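You operate a simulated robot arm through the tools that you are given. There is no shell and no other tool.

You run a simulated robot arm. Do the job below in one go: nothing can be reset, and whatever is moved stays where it is left.

Task
Wick the solder bridge off with the braid while the extractor runs.
Fine: braid arm aside again, iron in its stand, heat and extractor off. Where these are worked on the way, their far stop is far enough and under half their travel is too little: braid arm.

Only the result counts: the job must be done as asked and must still hold three seconds after the hand-in. Knocking over, shifting, dropping, spilling or breaking anything else fails it.

Robot
A 7-joint arm with a four-finger gripper, fixed in place. Base frame: the origin is on the floor under the middle of its stand, x ahead of it, y to its left, z up; the work surface is at about z = 760. Units: mm, rad, N and s.
It reaches about 1223 mm from its shoulder. Its first joint turns from -1.204 to 3.002 rad. Payload 3.67 kg.
The TCP is the grasp point between the finger pads, 28 mm short of the fingertips. In the tool frame z runs along the fingers and y along their closing line. The gripper opens to 112 mm; its body begins 73 mm behind the TCP.
Orientation is that of the tool frame in the base frame, as [roll, pitch, yaw] about the fixed x, y, z axes, in that order (R = Rz(yaw) Ry(pitch) Rx(roll)). With the fingers straight down and closing along the base's y, the tool's x points along the base's -x, its y along +y and its z along -z.

Tools
- The arm moves only by the tool move_arm. Its argument "moves" is a list of rows, each a list of 7 numbers: the gripper command, from -1 (fully open) to 1 (shut), values between in proportion, then the shift along the tool's x, y, z in units of 50 mm (1.0 is 50 mm), then the turn, a rotation vector about the tool's x, y, z in units of 5 degrees (1.0 is 5 degrees). In form: [[fingers, tx, ty, tz, rx, ry, rz], ...]. A call has 1 to 20 rows; each row shifts and turns the commanded pose from where the row before left it, along the tool's axes as they then stand. A call with a number of a shift or a turn outside -1 to 1 is refused whole. Each row takes 0.2 s and may step no farther than 50 mm and 0.15 rad from the row before; otherwise, or with a gripper value out of range, the whole call is refused. A pose out of reach is approached as far as the arm can. The call stops where the force on the tool passes 40 N (or 10 N more than at its start, if that is more) or the arm is blocked; 0.2 s more then pass. The fingers move at their own pace (about 102.5 mm/s each) and stop on an object; they squeeze with about 44 N. The grip force told is the motor's: it shows also when the fingers shut on nothing. Time passes only in rows, and 0.2 s behind the last, so rows that do not move let the fingers close. It gives the time, the measured TCP pose, the force on the tool (base axes), the opening and the grip force at its end, in the units of the frame above (readings bear some noise), with the torque about the TCP (base axes, N m) and any sound that the robot's microphone picked up.
- Cameras (640 x 400 px; columns grow to the right, rows downward): "scene" is fixed at [212.4, -478.4, 1560.6]; the picture's right is [0.32, -0.95, 0.00], its down [-0.59, -0.20, -0.78] and it looks along [0.74, 0.25, -0.63] (base axes); focal length 334 px, centre (320, 200). "wrist" rides on the gripper at [60, -18, -104] in the tool frame; the picture's right is [0.29, 0.96, 0.00], its down [-0.80, 0.24, -0.55] and it looks along [-0.53, 0.16, 0.83] (tool axes); focal length 234 px, centre (320, 200). There is no depth. A picture from a camera that has moved, and an enlarged one, comes with that camera's place and axes in the base frame and with its lens. The place of the scene camera against the robot may be out by one fixed shift of up to 25 mm in any direction.
- snapshot(camera): a new picture of that camera. It takes no simulated time.
- raise_lower(by): slides the trunk up (or, below 0, down) by that many mm; the arm rides with it, the base frame stays. It gives what a move gives, with no picture.
- inspect(camera, box): a new picture of the part [left, top, right, bottom] of that camera's present view, enlarged. It takes no simulated time.
- close_job(): hands the job in; it is judged then, once.

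Nothing tells you positions but the pictures and the camera data. Unless the task says otherwise, let go and move clear before handing in.

The tools are called after ">>>" as name(argument=value, ...) on one line, values as JSON. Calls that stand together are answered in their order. move_arm: Moves the arm, as the interface text tells. Its arguments: {"type":"object","properties":{"moves":{"type":"array"}},"required":["moves"]} The other tools are called the same way: raise_lower (by) moves the trunk up or down; snapshot (camera) takes a picture; inspect (camera, box) takes an enlarged picture of a part of a camera's view; close_job () hands the job in.

At the start:

```text
time_s: 0.0
ee_pos: [725.2, -109.9, 1172.4]
tcp_rot: [-3.14, -0.001, -3.14]
ft_force: [0.5, -0.7, 0.0]
torque: [0.03, -0.01, 0.03]
grip_width: 112.0
gripper_force: 0.1
trunk travel left (down, up): [-550.0, 290.0]
```

scene: 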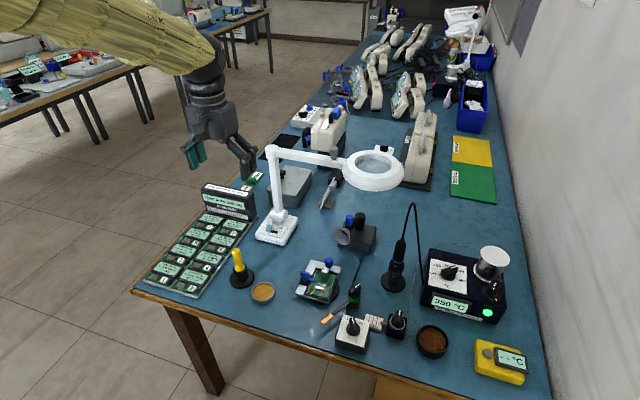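
wrist: 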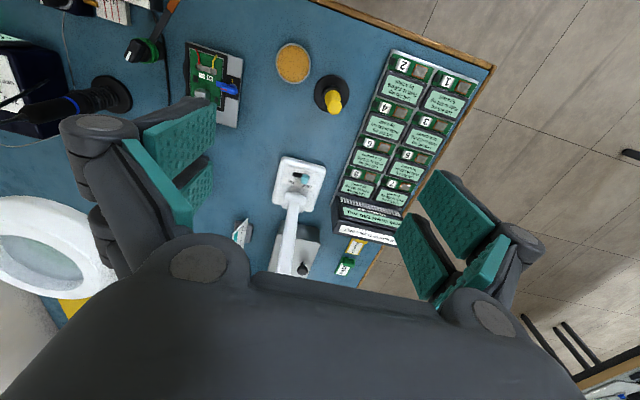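

I see a soldering bench with a station, an iron in its holder, a board in a fixture, and a small braid arm near the board. I'll look closer at each part before moving.

>>> inspect(camera="scene", box=[280, 240, 440, 360])

>>> inspect(camera="scene", box=[380, 220, 540, 390])

>>> inspect(camera="scene", box=[130, 170, 290, 310])

>>> inspect(camera="scene", box=[240, 90, 460, 260])

>>> inspect(camera="wrist", box=[0, 0, 340, 210])

```text
3.33 times, centred on (360, 300) of scene
camera zoom: at [212.4, -478.4, 1560.6], right [0.32, -0.95, 0.0], down [-0.59, -0.2, -0.78], along [0.74, 0.25, -0.63], focal length 1113 px, centre (187, -133)
```

zoom: 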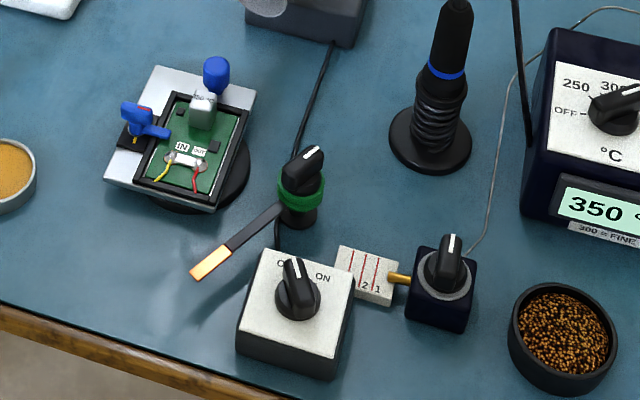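

```text
2.35 times, centred on (460, 305) of scene
camera zoom: at [212.4, -478.4, 1560.6], right [0.32, -0.95, 0.0], down [-0.59, -0.2, -0.78], along [0.74, 0.25, -0.63], focal length 786 px, centre (-9, -47)
```

zoom: 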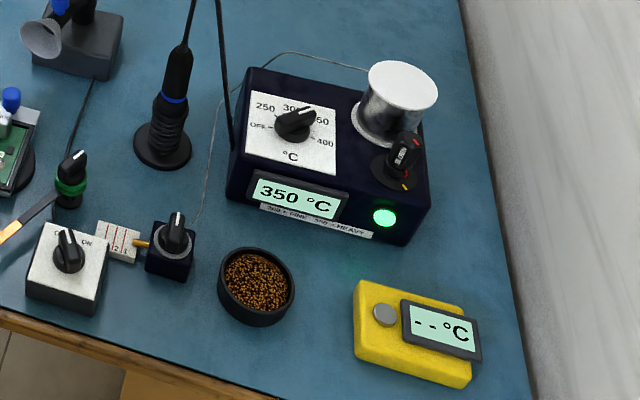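

```text
2.86 times, centred on (210, 240) of scene
camera zoom: at [212.4, -478.4, 1560.6], right [0.32, -0.95, 0.0], down [-0.59, -0.2, -0.78], along [0.74, 0.25, -0.63], focal length 954 px, centre (634, 86)
```

zoom: 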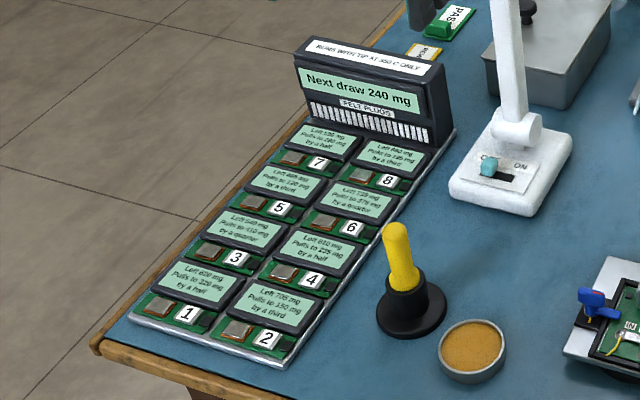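

```text
2.35 times, centred on (350, 175) of scene
camera zoom: at [212.4, -478.4, 1560.6], right [0.32, -0.95, 0.0], down [-0.59, -0.2, -0.78], along [0.74, 0.25, -0.63], focal length 786 px, centre (249, 259)
```

zoom: 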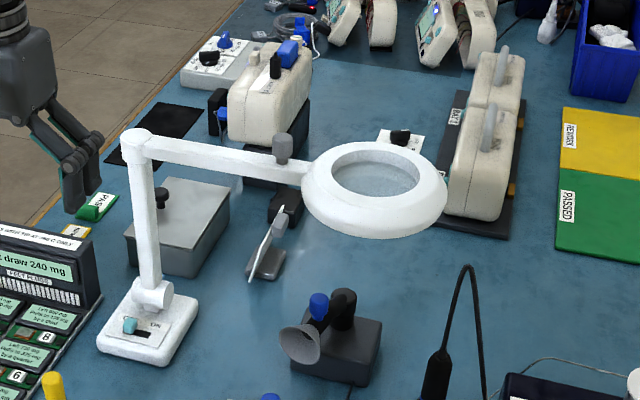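

```text
1.88 times, centred on (170, 105) of wrist
camera zoom: at [664.4, -128.2, 1274.6], right [-0.29, 0.96, 0.0], down [0.8, 0.24, 0.55], along [0.53, 0.16, -0.83], focal length 441 px, centre (602, 379)
```

zoom: 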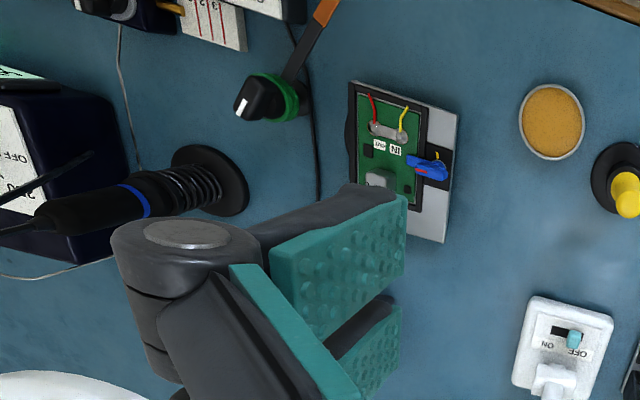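

I need finer detail of the labels, the station and the board. I'll take several tighter enlargements before choosing any move.

>>> inspect(camera="scene", box=[420, 240, 520, 325])

>>> inspect(camera="scene", box=[290, 250, 350, 310])

>>> inspect(camera="scene", box=[330, 270, 410, 360])

>>> inspect(camera="scene", box=[370, 195, 440, 300])

>>> inspect(camera="scene", box=[325, 205, 385, 260])

>>> inspect(camera="scene", box=[190, 180, 260, 225])

>>> inspect(camera="wrist", box=[170, 30, 250, 135])

```text
4.71 times, centred on (470, 282) of scene
camera zoom: at [212.4, -478.4, 1560.6], right [0.32, -0.95, 0.0], down [-0.59, -0.2, -0.78], along [0.74, 0.25, -0.63], focal length 1572 px, centre (-386, -188)
```

zoom: 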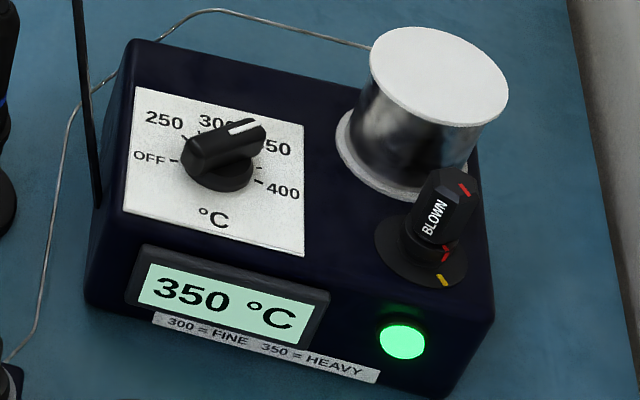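

```text
6.67 times, centred on (320, 280) of scene
camera zoom: at [212.4, -478.4, 1560.6], right [0.32, -0.95, 0.0], down [-0.59, -0.2, -0.78], along [0.74, 0.25, -0.63], focal length 2227 px, centre (320, -333)
```

zoom: 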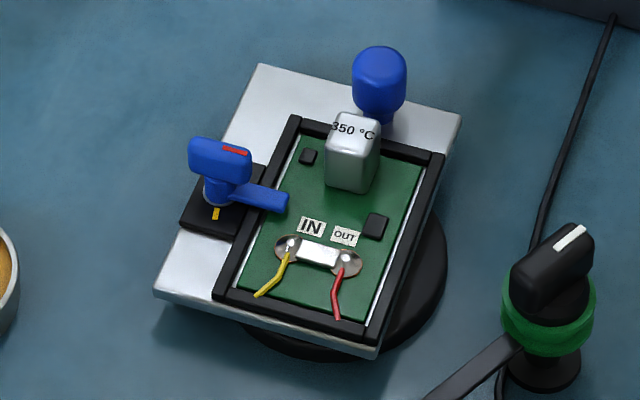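

```text
4.44 times, centred on (370, 315) of scene
camera zoom: at [212.4, -478.4, 1560.6], right [0.32, -0.95, 0.0], down [-0.59, -0.2, -0.78], along [0.74, 0.25, -0.63], focal length 1485 px, centre (98, -311)
```

zoom: 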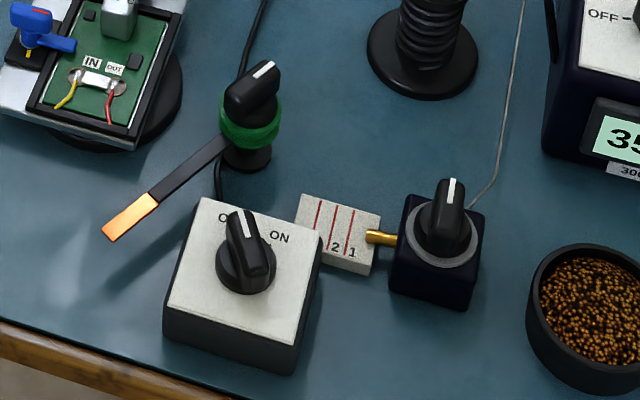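

```text
3.81 times, centred on (405, 248) of scene
camera zoom: at [212.4, -478.4, 1560.6], right [0.32, -0.95, 0.0], down [-0.59, -0.2, -0.78], along [0.74, 0.25, -0.63], focal length 1272 px, centre (-4, 19)
```

zoom: 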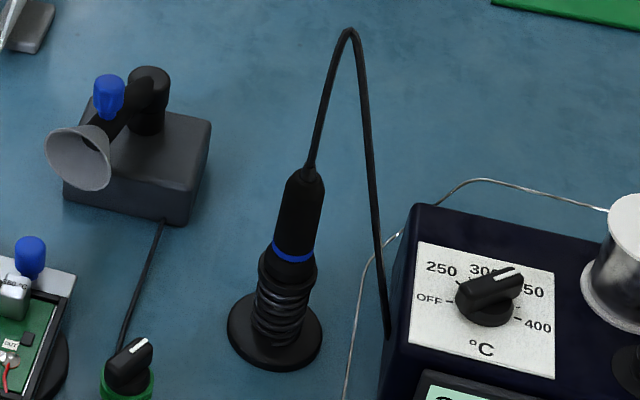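

```text
7.27 times, centred on (355, 232) of scene
camera zoom: at [212.4, -478.4, 1560.6], right [0.32, -0.95, 0.0], down [-0.59, -0.2, -0.78], along [0.74, 0.25, -0.63], focal length 2429 px, centre (66, -36)
```

zoom: 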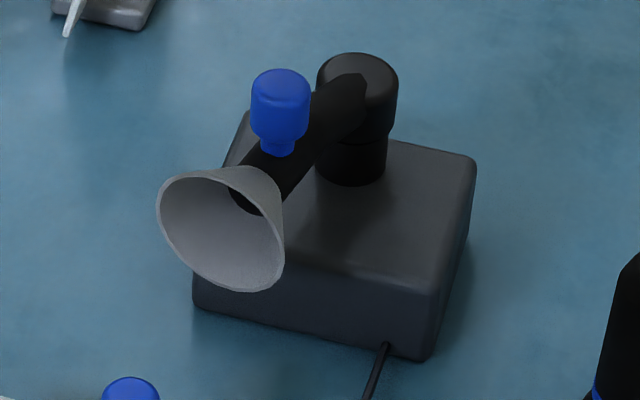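

```text
8.89 times, centred on (225, 202) of scene
camera zoom: at [212.4, -478.4, 1560.6], right [0.32, -0.95, 0.0], down [-0.59, -0.2, -0.78], along [0.74, 0.25, -0.63], focal length 2969 px, centre (1164, 178)
```

zoom: 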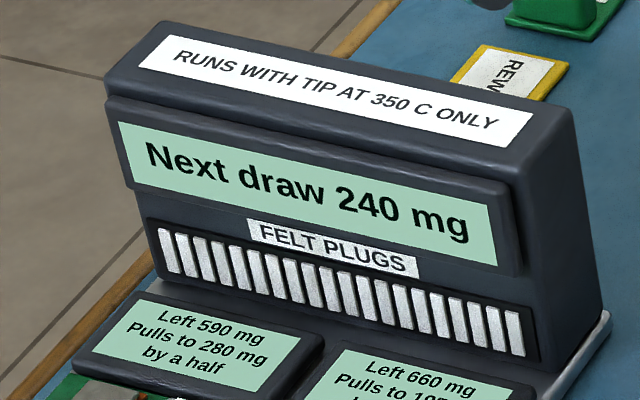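

```text
3.81 times, centred on (210, 82) of wrist
camera zoom: at [664.4, -128.2, 1274.6], right [-0.29, 0.96, 0.0], down [0.8, 0.24, 0.55], along [0.53, 0.16, -0.83], focal length 892 px, centre (739, 648)
```

zoom: 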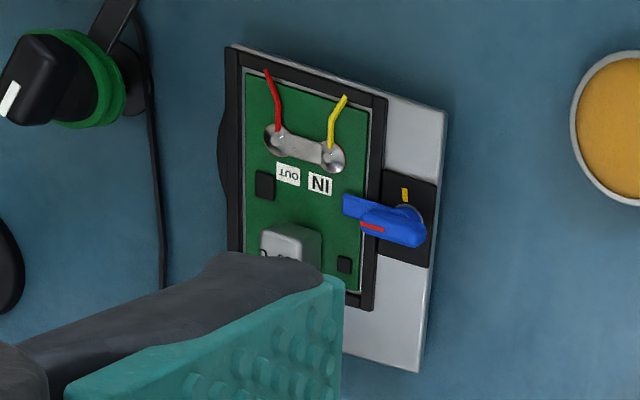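

The iron stands vertically in its coil stand around (857, -485), the board is near (767, -291), the braid arm pivot near (759, -387) and the extractor switch near (653, -412). I'll move the gripper nearer, staying high, to measure with the wrist camera.

>>> move_arm(moves=[[-1, 0.283, -0.733, 0.333, 0, 0, 0], [-1, 0.283, -0.733, 0.333, 0, 0, 0], [-1, 0.283, -0.733, 0.333, 0, 0, 0], [-1, 0.283, -0.733, 0.333, 0, 0, 0], [-1, 0.283, -0.733, 0.333, 0, 0, 0], [-1, 0.283, -0.733, 0.333, 0, 0, 0]])

>>> snapshot(camera="wrist")

>>> snapshot(camera="scene")

```text
time_s: 1.4
ee_pos: [641.7, -332.6, 1076.0]
tcp_rot: [3.14, 0.0, -3.141]
ft_force: [-0.4, -0.2, -0.4]
torque: [0.05, 0.0, -0.02]
grip_width: 111.9
gripper_force: 0.0
trunk travel left (down, up): [-550.0, 290.0]
```

```text
taken
camera wrist: at [581.0, -351.3, 1177.5], right [-0.29, 0.96, 0.0], down [0.8, 0.24, 0.55], along [0.53, 0.16, -0.83], focal length 234 px, centre (320, 200)
```

wrist: 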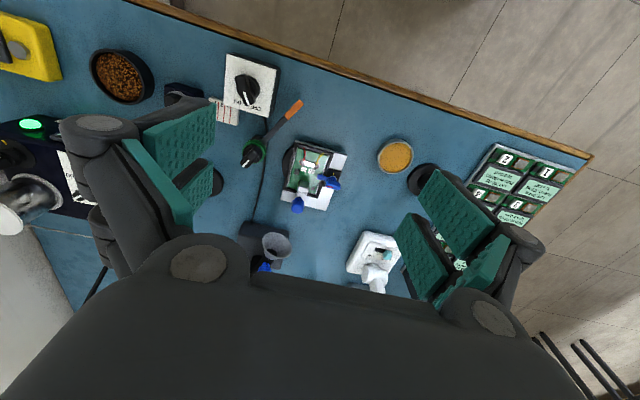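

```text
taken
```

scene: 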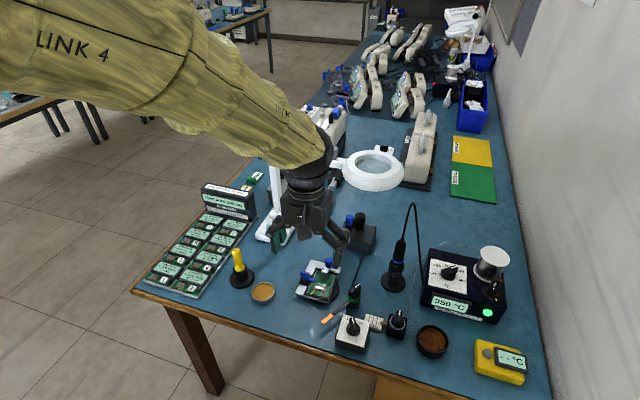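

The wrist view now shows the switch box, braid arm and board together. I'll enlarge it to measure their positions.

>>> inspect(camera="wrist", box=[210, 40, 370, 140])

>>> inspect(camera="wrist", box=[220, 120, 380, 220])

>>> inspect(camera="wrist", box=[0, 90, 160, 300])

>>> inspect(camera="scene", box=[320, 200, 440, 360])

```text
4.00 times, centred on (290, 90) of wrist
camera zoom: at [581.0, -351.3, 1177.5], right [-0.29, 0.96, 0.0], down [0.8, 0.24, 0.55], along [0.53, 0.16, -0.83], focal length 937 px, centre (440, 640)
```

zoom: 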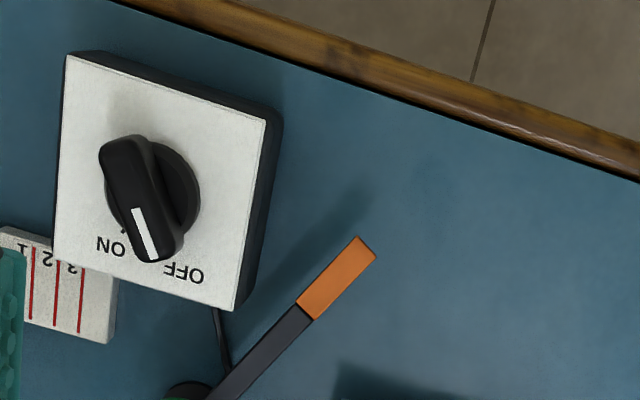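

```text
4.00 times, centred on (300, 170) of wrist
camera zoom: at [581.0, -351.3, 1177.5], right [-0.29, 0.96, 0.0], down [0.8, 0.24, 0.55], along [0.53, 0.16, -0.83], focal length 937 px, centre (400, 320)
```

zoom: 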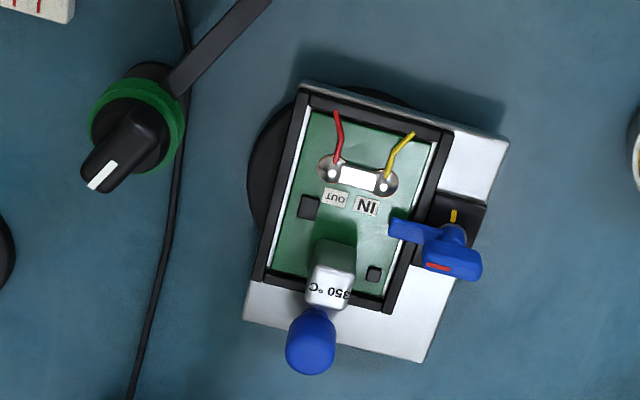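

```text
1.90 times, centred on (80, 195) of wrist
camera zoom: at [581.0, -351.3, 1177.5], right [-0.29, 0.96, 0.0], down [0.8, 0.24, 0.55], along [0.53, 0.16, -0.83], focal length 446 px, centre (777, 210)
```

zoom: 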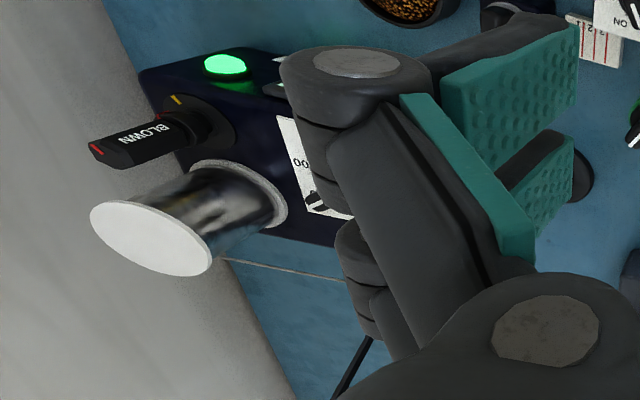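

```text
2.50 times, centred on (380, 280) of scene
camera zoom: at [212.4, -478.4, 1560.6], right [0.32, -0.95, 0.0], down [-0.59, -0.2, -0.78], along [0.74, 0.25, -0.63], focal length 835 px, centre (170, 0)
```

zoom: 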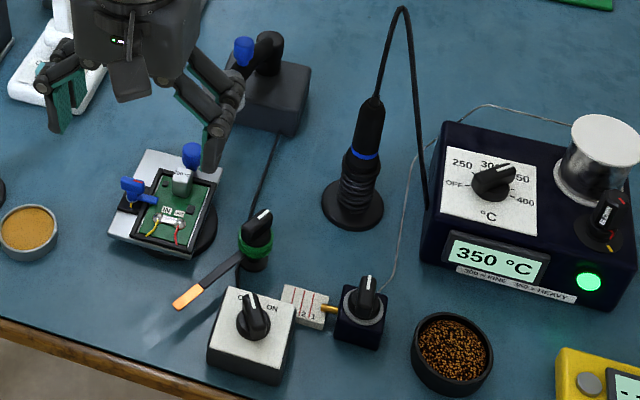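

The extractor switch points at OFF, the braid arm's copper end sits about 97 mm from its pivot, and the bridge is the same distance away, about 60° clockwise. The fuse-like cap reads "BLOWN", so I want a closer look at it and the rest of the bench.

>>> inspect(camera="scene", box=[470, 240, 520, 300])

>>> inspect(camera="scene", box=[460, 325, 540, 395])

>>> inspect(camera="scene", box=[215, 240, 285, 305])

>>> inspect(camera="scene", box=[280, 80, 360, 220])

>>> inspect(camera="scene", box=[320, 0, 500, 140])

>>> inspect(camera="scene", box=[140, 200, 260, 300])

```text
6.67 times, centred on (495, 270) of scene
camera zoom: at [212.4, -478.4, 1560.6], right [0.32, -0.95, 0.0], down [-0.59, -0.2, -0.78], along [0.74, 0.25, -0.63], focal length 2227 px, centre (-847, -267)
```

zoom: 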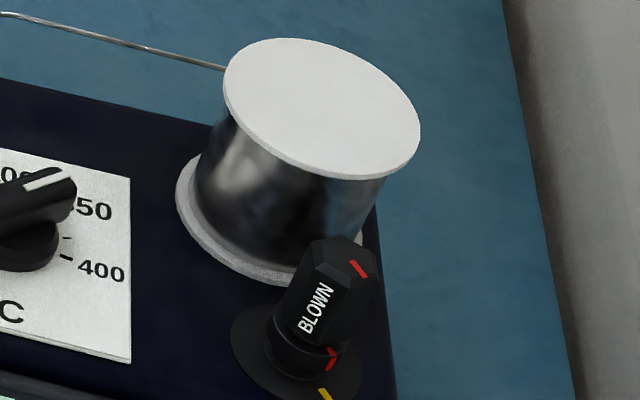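

```text
5.71 times, centred on (500, 360) of scene
camera zoom: at [212.4, -478.4, 1560.6], right [0.32, -0.95, 0.0], down [-0.59, -0.2, -0.78], along [0.74, 0.25, -0.63], focal length 1909 px, centre (-709, -714)
```

zoom: 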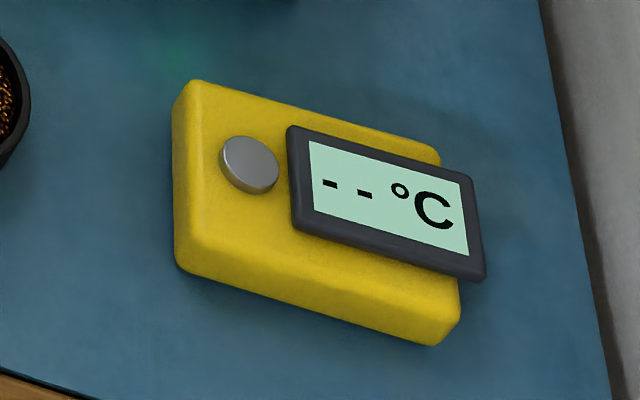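

```text
6.15 times, centred on (250, 272) of scene
camera zoom: at [212.4, -478.4, 1560.6], right [0.32, -0.95, 0.0], down [-0.59, -0.2, -0.78], along [0.74, 0.25, -0.63], focal length 2056 px, centre (751, -246)
```

zoom: 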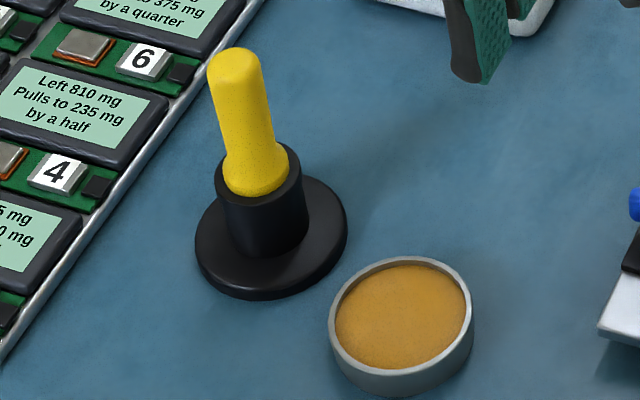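

```text
2.86 times, centred on (320, 150) of scene
camera zoom: at [212.4, -478.4, 1560.6], right [0.32, -0.95, 0.0], down [-0.59, -0.2, -0.78], along [0.74, 0.25, -0.63], focal length 954 px, centre (320, 343)
```

zoom: 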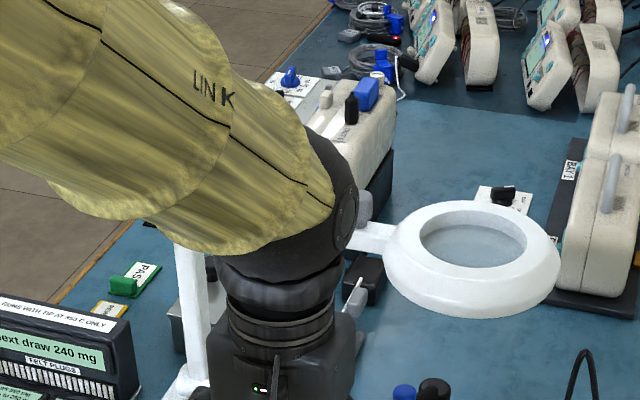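

```text
2.86 times, centred on (410, 70) of scene
camera zoom: at [212.4, -478.4, 1560.6], right [0.32, -0.95, 0.0], down [-0.59, -0.2, -0.78], along [0.74, 0.25, -0.63], focal length 954 px, centre (63, 571)
```

zoom: 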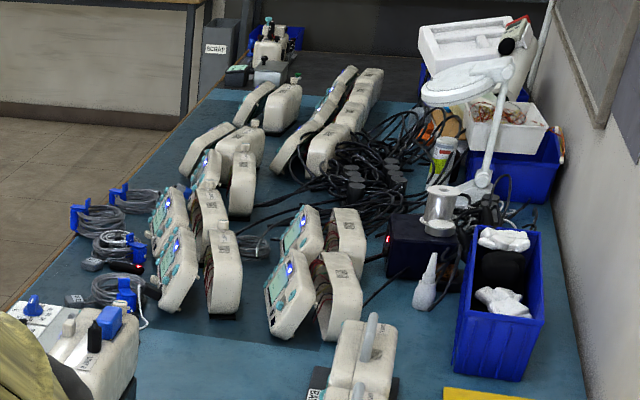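

```text
4.00 times, centred on (200, 250) of scene
camera zoom: at [212.4, -478.4, 1560.6], right [0.32, -0.95, 0.0], down [-0.59, -0.2, -0.78], along [0.74, 0.25, -0.63], focal length 1336 px, centre (800, 0)
```

zoom: 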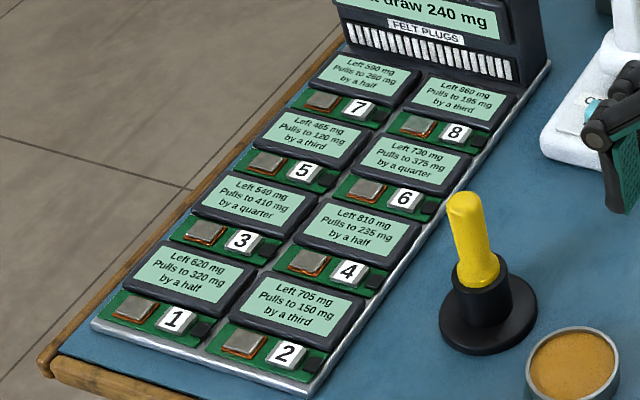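

The station reads 350 °C with its green lamp lit and the board's can says 350 °C, so the heat appears right. First comes the extractor switch, so I'll move in for a closer measurement of its knob.

>>> move_arm(moves=[[-1, 0.168, -0.468, 0.584, 0, 0, 0], [-1, 0.168, -0.468, 0.584, 0, 0, 0], [-1, 0.168, -0.468, 0.584, 0, 0, 0], [-1, 0.168, -0.468, 0.584, 0, 0, 0], [-1, 0.168, -0.468, 0.584, 0, 0, 0]])

>>> snapshot(camera="wrist")

>>> inspect(camera="scene", box=[280, 200, 460, 370])

```text
time_s: 2.6
ee_pos: [600.7, -446.5, 924.3]
tcp_rot: [3.139, -0.003, -3.141]
ft_force: [0.8, 0.1, -0.2]
torque: [0.04, -0.02, 0.01]
grip_width: 111.6
gripper_force: 0.1
trunk travel left (down, up): [-550.0, 290.0]
```

```text
taken
camera wrist: at [539.4, -466.4, 1027.4], right [-0.29, 0.96, 0.0], down [0.8, 0.24, 0.55], along [0.53, 0.16, -0.83], focal length 234 px, centre (320, 200)
```

wrist: 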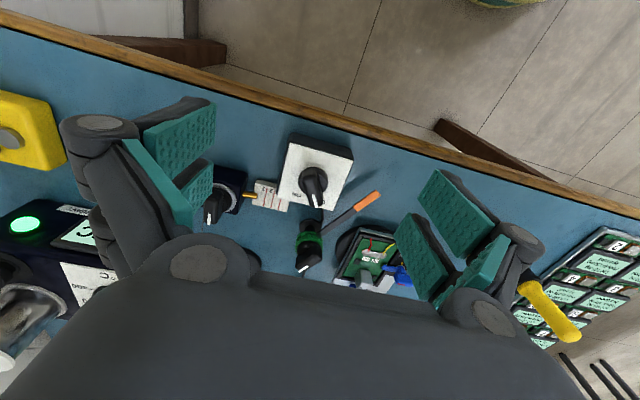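

```text
2.35 times, centred on (370, 285) of scene
camera zoom: at [212.4, -478.4, 1560.6], right [0.32, -0.95, 0.0], down [-0.59, -0.2, -0.78], along [0.74, 0.25, -0.63], focal length 786 px, centre (202, 0)
```

zoom: 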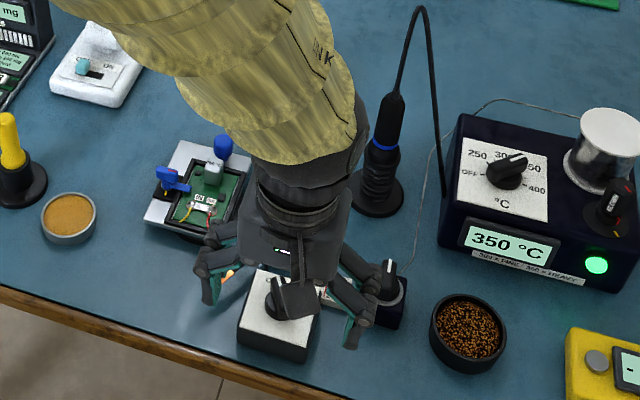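

>>> inspect(camera="wrist", box=[250, 120, 390, 220])

>>> inspect(camera="wrist", box=[280, 190, 420, 290])

>>> inspect(camera="wrist", box=[0, 150, 150, 300])

```text
4.00 times, centred on (320, 170) of wrist
camera zoom: at [539.4, -466.4, 1027.4], right [-0.29, 0.96, 0.0], down [0.8, 0.24, 0.55], along [0.53, 0.16, -0.83], focal length 937 px, centre (320, 320)
```

zoom: 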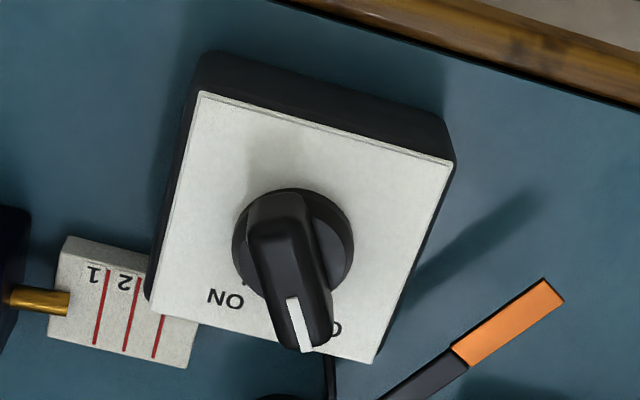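

```text
4.00 times, centred on (350, 240) of wrist
camera zoom: at [539.4, -466.4, 1027.4], right [-0.29, 0.96, 0.0], down [0.8, 0.24, 0.55], along [0.53, 0.16, -0.83], focal length 937 px, centre (200, 40)
```

zoom: 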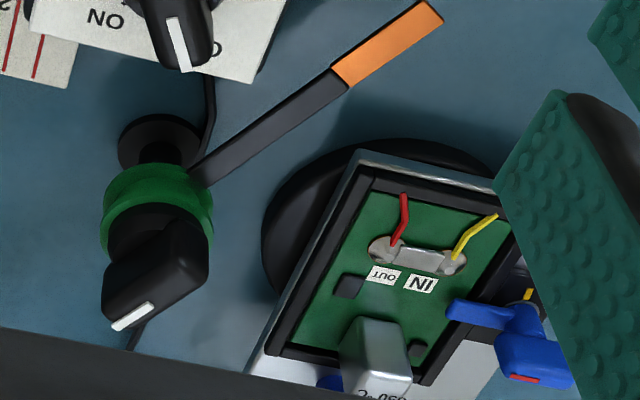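

```text
2.67 times, centred on (75, 225) of wrist
camera zoom: at [539.4, -466.4, 1027.4], right [-0.29, 0.96, 0.0], down [0.8, 0.24, 0.55], along [0.53, 0.16, -0.83], focal length 624 px, centre (973, 133)
```

zoom: 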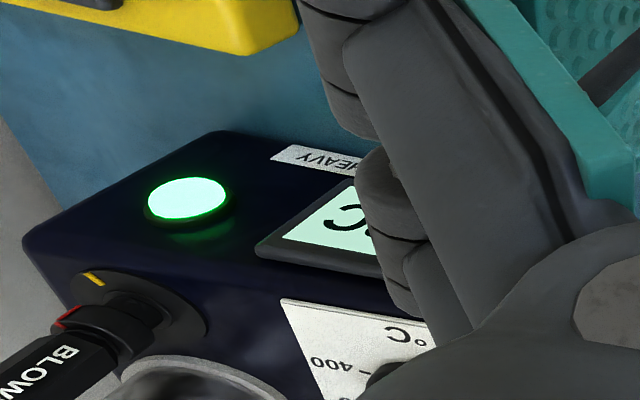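

The switch knob sits at about (660, -437), its top near z = 828, with the pointer about 27° left of straight ahead (OFF) and ON about 55° clockwise. I'll check the gripper pad layout before gripping the knob.

>>> inspect(camera="wrist", box=[50, 80, 250, 280])

>>> inspect(camera="wrist", box=[380, 140, 560, 330])

```text
2.00 times, centred on (150, 180) of wrist
camera zoom: at [539.4, -466.4, 1027.4], right [-0.29, 0.96, 0.0], down [0.8, 0.24, 0.55], along [0.53, 0.16, -0.83], focal length 468 px, centre (660, 240)
```

zoom: 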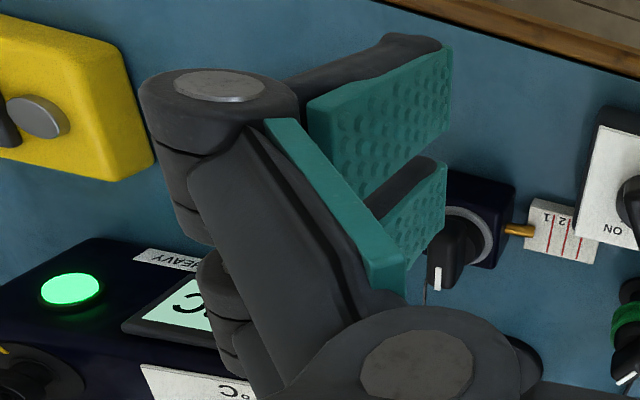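

```text
2.11 times, centred on (470, 235) of wrist
camera zoom: at [539.4, -466.4, 1027.4], right [-0.29, 0.96, 0.0], down [0.8, 0.24, 0.55], along [0.53, 0.16, -0.83], focal length 493 px, centre (4, 126)
```

zoom: 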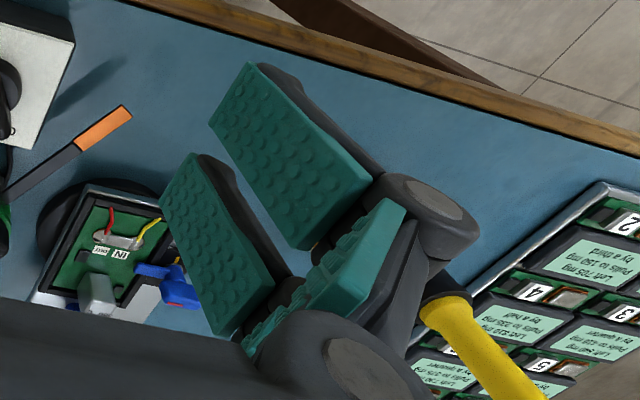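

The pads are about 20 mm wide each side with a small gap, and the tips move forward as the fingers close. I'll go above the switch knob, narrow the fingers, and turn the tool to line up with the pointer.

>>> move_arm(moves=[[0.18, -0.598, 0.092, 0, 0, 0, 0], [0.18, -0.598, 0.092, 0, 0, 0, 0], [0.18, 0, 0, 0, 0, 0, -0.9], [0.18, 0, 0, 0, 0, 0, -0.9], [0.18, 0, 0, 0, 0, 0, -0.9], [0.18, 0, 0, 0, 0, 0, -0.9], [0.18, 0, 0, 0, 0, 0, -0.9], [0.18, 0, 0, 0, 0, 0, -0.9], [0.18, 0, 0, 0.4, 0, 0, 0]])

>>> snapshot(camera="wrist")

>>> inspect(camera="scene", box=[300, 240, 440, 360])

```text
time_s: 4.6
ee_pos: [659.7, -437.3, 906.1]
tcp_rot: [3.141, 0.0, -2.67]
ft_force: [0.5, -0.2, 0.1]
torque: [0.01, 0.05, 0.01]
grip_width: 45.9
gripper_force: 0.0
trunk travel left (down, up): [-550.0, 290.0]
```

```text
taken
camera wrist: at [612.4, -481.8, 1007.9], right [-0.69, 0.72, 0.0], down [0.6, 0.58, 0.55], along [0.4, 0.38, -0.83], focal length 234 px, centre (320, 200)
```

wrist: 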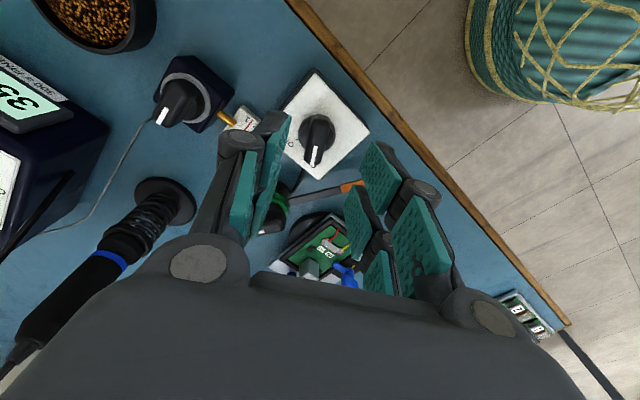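

```text
3.33 times, centred on (370, 300) of scene
camera zoom: at [212.4, -478.4, 1560.6], right [0.32, -0.95, 0.0], down [-0.59, -0.2, -0.78], along [0.74, 0.25, -0.63], focal length 1113 px, centre (153, -133)
```

zoom: 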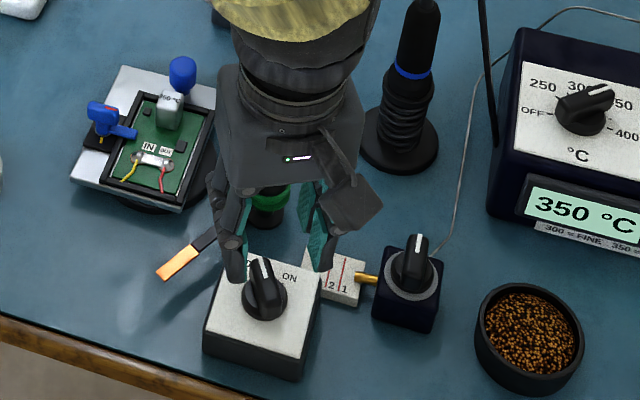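

>>> inspect(camera="wrist", box=[260, 60, 400, 200])

```text
2.86 times, centred on (330, 130) of wrist
camera zoom: at [612.4, -481.8, 1007.9], right [-0.69, 0.72, 0.0], down [0.6, 0.58, 0.55], along [0.4, 0.38, -0.83], focal length 669 px, centre (291, 400)
```

zoom: 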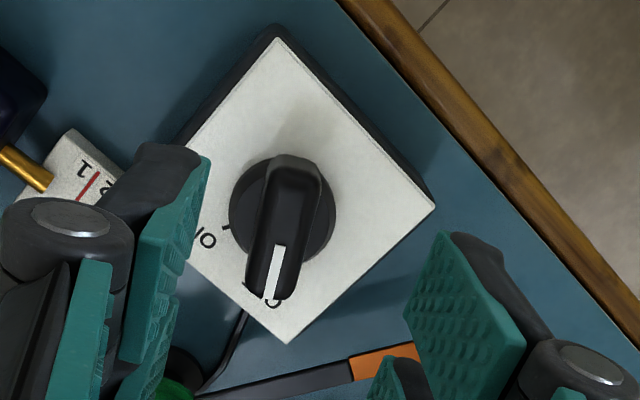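

The knob lies squarely between the fingers, about 2 mm off centre, so I'll correct that, descend onto it and close.

>>> move_arm(moves=[[0.18, 0, -0.04, 0.46, 0, 0, 0], [0.18, 0, 0, 0.46, 0, 0, 0], [0.18, 0, 0, 0.46, 0, 0, 0], [0.5, 0, 0, 0, 0, 0, 0], [0.8, 0, 0, 0, 0, 0, 0], [1, 0, 0, 0, 0, 0, 0], [1, 0, 0, 0, 0, 0, 0]])

>>> inspect(camera="wrist", box=[220, 60, 420, 260])

>>> inspect(camera="scene", box=[300, 260, 420, 360])

```text
time_s: 6.2
ee_pos: [659.8, -438.1, 837.9]
tcp_rot: [-3.141, 0.0, -2.669]
ft_force: [-3.9, 2.2, -0.4]
torque: [-0.15, 0.57, 0.05]
grip_width: 15.8
gripper_force: 45.2
trunk travel left (down, up): [-550.0, 290.0]
```

```text
2.00 times, centred on (320, 160) of wrist
camera zoom: at [613.6, -482.2, 939.9], right [-0.69, 0.72, 0.0], down [0.6, 0.58, 0.55], along [0.4, 0.38, -0.83], focal length 468 px, centre (320, 280)
```

zoom: 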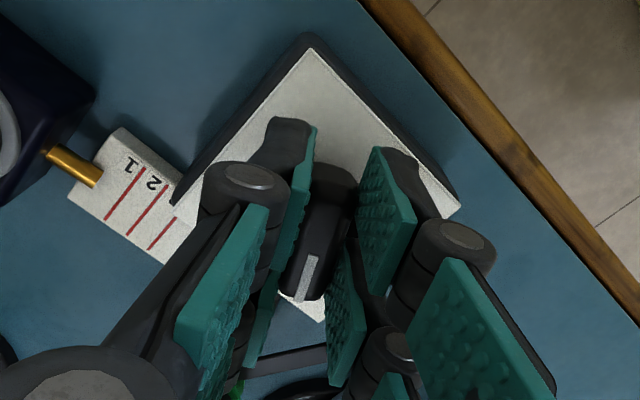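

```text
4.00 times, centred on (360, 310) of scene
camera zoom: at [212.4, -478.4, 1560.6], right [0.32, -0.95, 0.0], down [-0.59, -0.2, -0.78], along [0.74, 0.25, -0.63], focal length 1336 px, centre (160, -240)
```

zoom: 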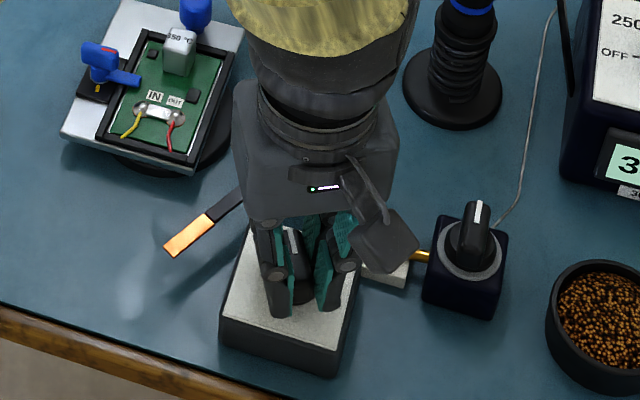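

The fingers hold the knob (15.8 mm). Now I turn it clockwise about 55° from OFF to ON.

>>> move_arm(moves=[[1, 0, 0, 0, 0, 0, 1], [1, 0, 0, 0, 0, 0, 1], [1, 0, 0, 0, 0, 0, 1], [1, 0, 0, 0, 0, 0, 1], [1, 0, 0, 0, 0, 0, 1], [1, 0, 0, 0, 0, 0, 1], [1, 0, 0, 0, 0, 0, 1], [1, 0, 0, 0, 0, 0, 1], [1, 0, 0, 0, 0, 0, 1], [1, 0, 0, 0, 0, 0, 1], [1, 0, 0, 0, 0, 0, 1]])

>>> inspect(camera="scene", box=[300, 260, 420, 360])

```text
time_s: 8.1
ee_pos: [660.5, -433.9, 836.5]
tcp_rot: [3.138, -0.003, 2.901]
ft_force: [3.0, 18.8, 2.8]
torque: [0.72, -0.11, 0.07]
grip_width: 16.0
gripper_force: 45.1
trunk travel left (down, up): [-550.0, 290.0]
stopped in row 9: the force on the tool passed its limit at 42 N (the readings are from after the stop); the commanded pose is now the measured one
```

```text
4.00 times, centred on (360, 310) of scene
camera zoom: at [212.4, -478.4, 1560.6], right [0.32, -0.95, 0.0], down [-0.59, -0.2, -0.78], along [0.74, 0.25, -0.63], focal length 1336 px, centre (160, -240)
```

zoom: 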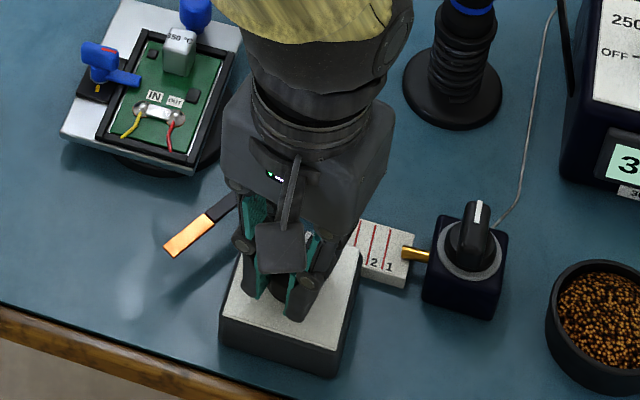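

The turn stopped at about 41° with a sideways force on the tool. I'll look at the knob's present angle before continuing.

>>> inspect(camera="wrist", box=[220, 60, 420, 260])

>>> snapshot(camera="wrist")

>>> inspect(camera="scene", box=[330, 290, 390, 350])

```text
2.00 times, centred on (320, 160) of wrist
camera zoom: at [596.0, -439.0, 940.0], right [-0.05, 1.0, 0.0], down [0.83, 0.04, 0.55], along [0.55, 0.03, -0.83], focal length 468 px, centre (320, 280)
```

zoom: 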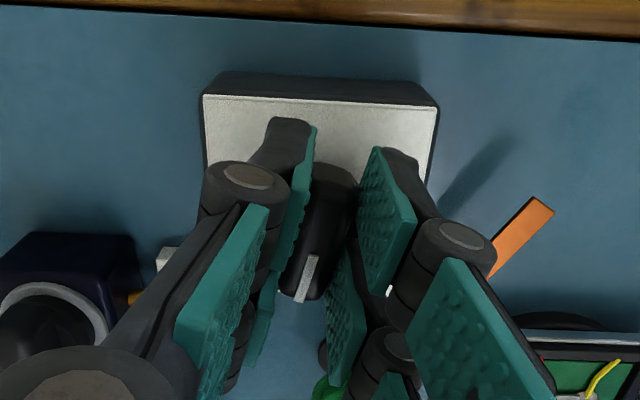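

```text
taken
camera wrist: at [596.0, -439.0, 940.0], right [-0.05, 1.0, 0.0], down [0.83, 0.04, 0.55], along [0.55, 0.03, -0.83], focal length 234 px, centre (320, 200)
```

wrist: 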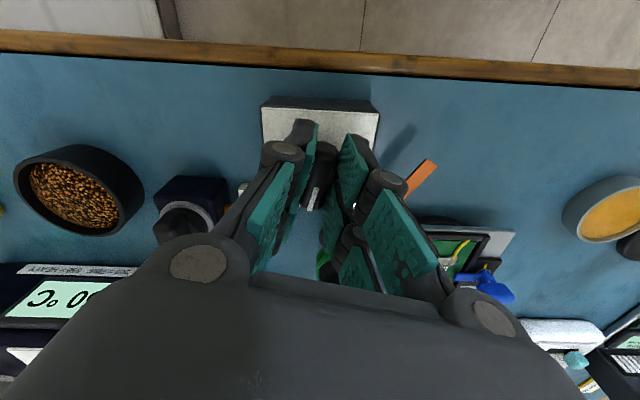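

```text
6.67 times, centred on (360, 320) of scene
camera zoom: at [212.4, -478.4, 1560.6], right [0.32, -0.95, 0.0], down [-0.59, -0.2, -0.78], along [0.74, 0.25, -0.63], focal length 2227 px, centre (53, -600)
```

zoom: 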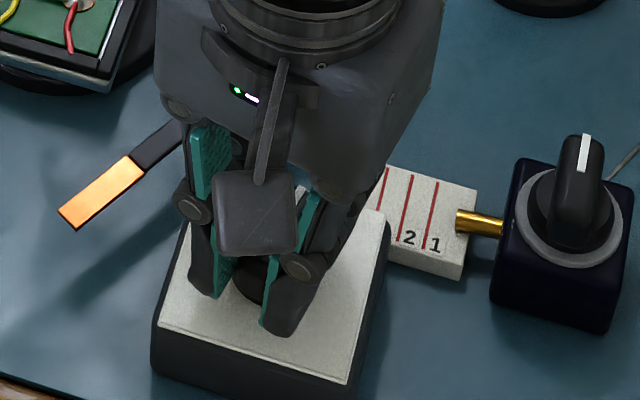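

The knob has turned with the gripper to about -14°; the sideways force comes from its axis lying about 6 mm from my TCP, so I'll finish the last 14–15° with a small compensating shift.

>>> move_arm(moves=[[1, -0.003, 0.01, 0, 0, 0, 1], [1, -0.003, 0.01, 0, 0, 0, 1], [1, -0.003, 0.01, 0, 0, 0, 1]])

>>> inspect(camera="wrist", box=[220, 60, 420, 260])

```text
time_s: 8.9
ee_pos: [660.2, -432.5, 838.1]
tcp_rot: [-3.141, -0.001, 2.639]
ft_force: [2.5, 16.5, 12.6]
torque: [0.87, 1.12, 0.06]
grip_width: 15.8
gripper_force: 44.8
trunk travel left (down, up): [-550.0, 290.0]
```

```text
2.00 times, centred on (320, 160) of wrist
camera zoom: at [597.8, -420.8, 940.0], right [0.21, 0.98, 0.0], down [0.81, -0.17, 0.55], along [0.54, -0.12, -0.83], focal length 468 px, centre (320, 280)
```

zoom: 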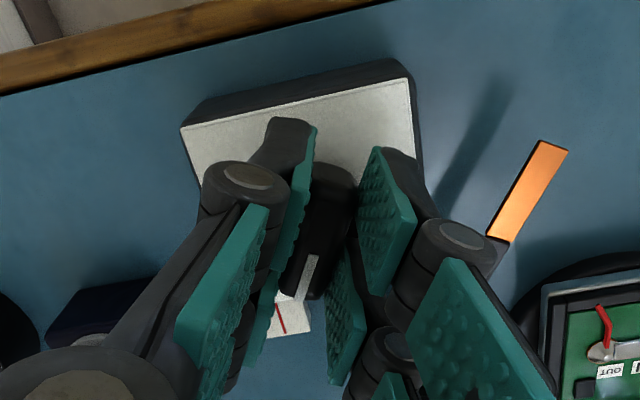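

The knob followed to about -29°. I'll release, rise, and check that the switch reads ON.

>>> move_arm(moves=[[0.6, 0, 0, 0, 0, 0, 0], [0.18, 0, 0, 0, 0, 0, 0], [0.18, 0, 0, 0, 0, 0, 0], [0.18, 0, 0, -0.6, 0, 0, 0], [0.18, 0, 0, -0.8, 0, 0, 0], [0.18, 0, 0, -0.8, 0, 0, 0]])

>>> inspect(camera="wrist", box=[220, 60, 420, 200])

>>> inspect(camera="scene", box=[310, 270, 410, 360])

>>> snapshot(camera="wrist")

```text
time_s: 10.3
ee_pos: [658.5, -434.6, 948.0]
tcp_rot: [3.142, -0.002, 2.64]
ft_force: [-0.3, 0.5, -0.3]
torque: [-0.01, -0.03, -0.02]
grip_width: 46.1
gripper_force: 0.1
trunk travel left (down, up): [-550.0, 290.0]
```

```text
2.86 times, centred on (320, 130) of wrist
camera zoom: at [596.4, -422.2, 1050.2], right [0.21, 0.98, 0.0], down [0.81, -0.17, 0.55], along [0.54, -0.11, -0.83], focal length 669 px, centre (320, 400)
```

zoom: 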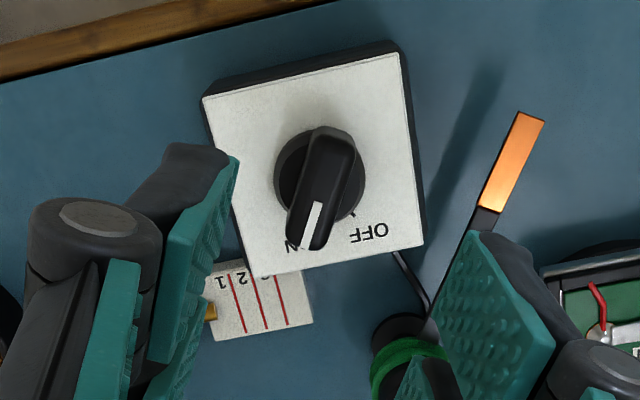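

```text
4.44 times, centred on (360, 315) of scene
camera zoom: at [212.4, -478.4, 1560.6], right [0.32, -0.95, 0.0], down [-0.59, -0.2, -0.78], along [0.74, 0.25, -0.63], focal length 1485 px, centre (142, -311)
```

zoom: 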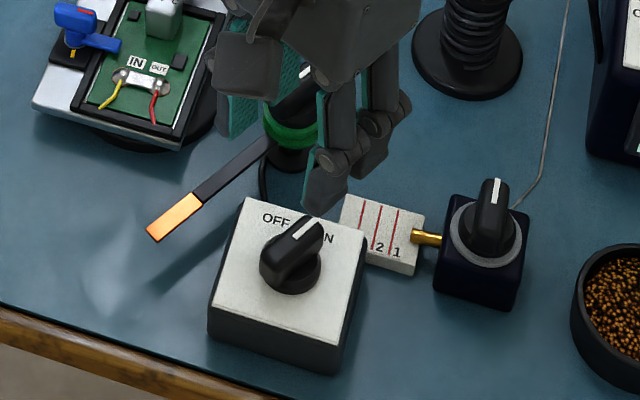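

```text
taken
camera wrist: at [596.4, -422.2, 1050.2], right [0.21, 0.98, 0.0], down [0.81, -0.17, 0.55], along [0.54, -0.11, -0.83], focal length 234 px, centre (320, 200)
```

wrist: 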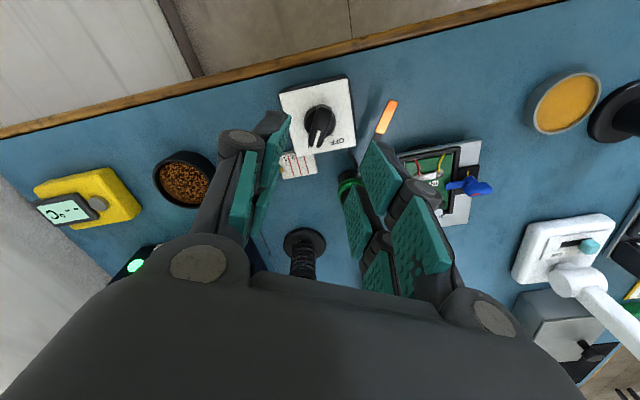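

The switch pointer now covers ON. I'll check the extractor itself for any sign of running, and pause briefly to listen.

>>> move_arm(moves=[[0.18, 0, 0, -0.5, 0, 0, 0], [0.18, 0, 0, 0, 0, 0, 0], [0.18, 0, 0, 0, 0, 0, 0]])

>>> inspect(camera="scene", box=[320, 190, 400, 260])

>>> inspect(camera="scene", box=[335, 290, 385, 350])

```text
time_s: 11.1
ee_pos: [660.2, -436.3, 972.3]
tcp_rot: [3.141, -0.001, 2.64]
ft_force: [0.6, 0.8, -0.4]
torque: [0.01, 0.0, -0.03]
grip_width: 46.0
gripper_force: 0.1
trunk travel left (down, up): [-550.0, 290.0]
```

```text
5.71 times, centred on (360, 225) of scene
camera zoom: at [212.4, -478.4, 1560.6], right [0.32, -0.95, 0.0], down [-0.59, -0.2, -0.78], along [0.74, 0.25, -0.63], focal length 1909 px, centre (91, 57)
```

zoom: 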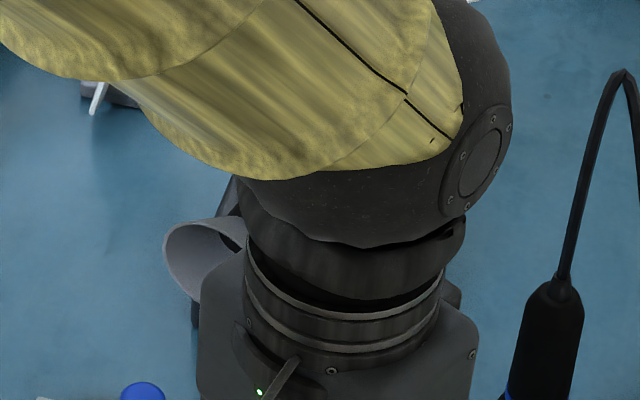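

```text
6.67 times, centred on (360, 320) of scene
camera zoom: at [212.4, -478.4, 1560.6], right [0.32, -0.95, 0.0], down [-0.59, -0.2, -0.78], along [0.74, 0.25, -0.63], focal length 2227 px, centre (53, -600)
```

zoom: 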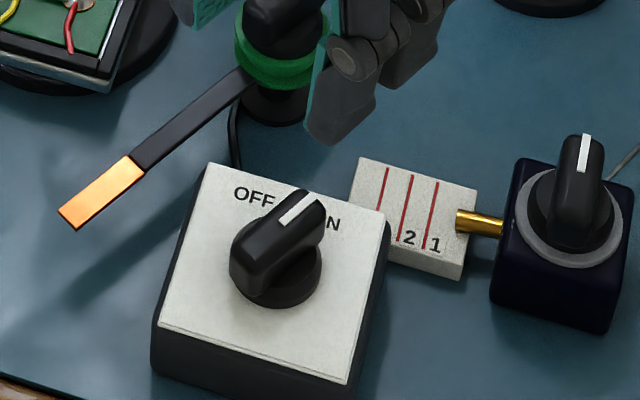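

The pointer is at ON at about -27°, matching the label. Next I go above the braid-arm knob, which lies along about -30°, nearly the tool's present yaw.

>>> move_arm(moves=[[0.18, -0.493, 0.437, 0.147, 0, 0, 0], [0.18, -0.493, 0.437, 0.147, 0, 0, 0], [0.18, -0.493, 0.437, 0.147, 0, 0, 0], [0.18, 0, 0, 0, 0, 0, 0]])

>>> snapshot(camera="wrist")

>>> inspect(camera="wrist", box=[240, 60, 400, 200])

>>> snapshot(camera="scene")

```text
time_s: 12.1
ee_pos: [754.6, -412.3, 951.8]
tcp_rot: [3.139, -0.003, 2.638]
ft_force: [-0.6, 0.5, 0.5]
torque: [-0.02, -0.05, 0.01]
grip_width: 45.9
gripper_force: 0.1
trunk travel left (down, up): [-550.0, 290.0]
```

```text
taken
camera wrist: at [692.3, -401.2, 1054.6], right [0.21, 0.98, 0.0], down [0.81, -0.17, 0.55], along [0.54, -0.11, -0.83], focal length 234 px, centre (320, 200)
```

wrist: 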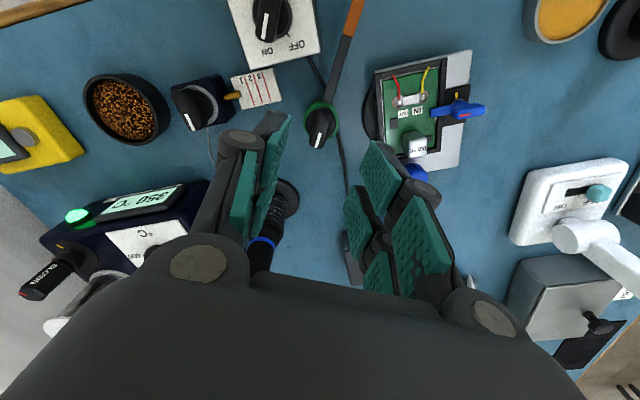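

```text
2.86 times, centred on (320, 130) of wrist
camera zoom: at [692.3, -401.2, 1054.6], right [0.21, 0.98, 0.0], down [0.81, -0.17, 0.55], along [0.54, -0.11, -0.83], focal length 669 px, centre (320, 400)
```

zoom: 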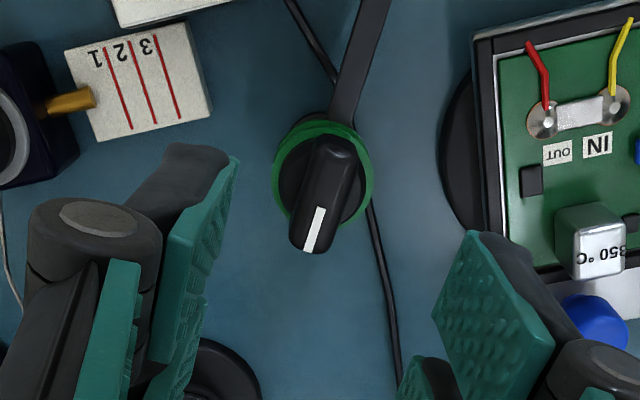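

```text
taken
```

scene: 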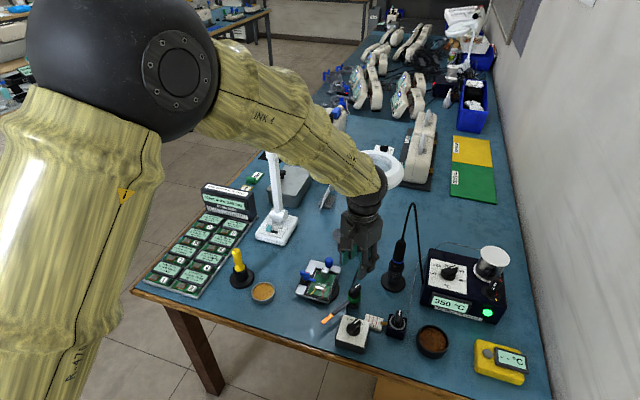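

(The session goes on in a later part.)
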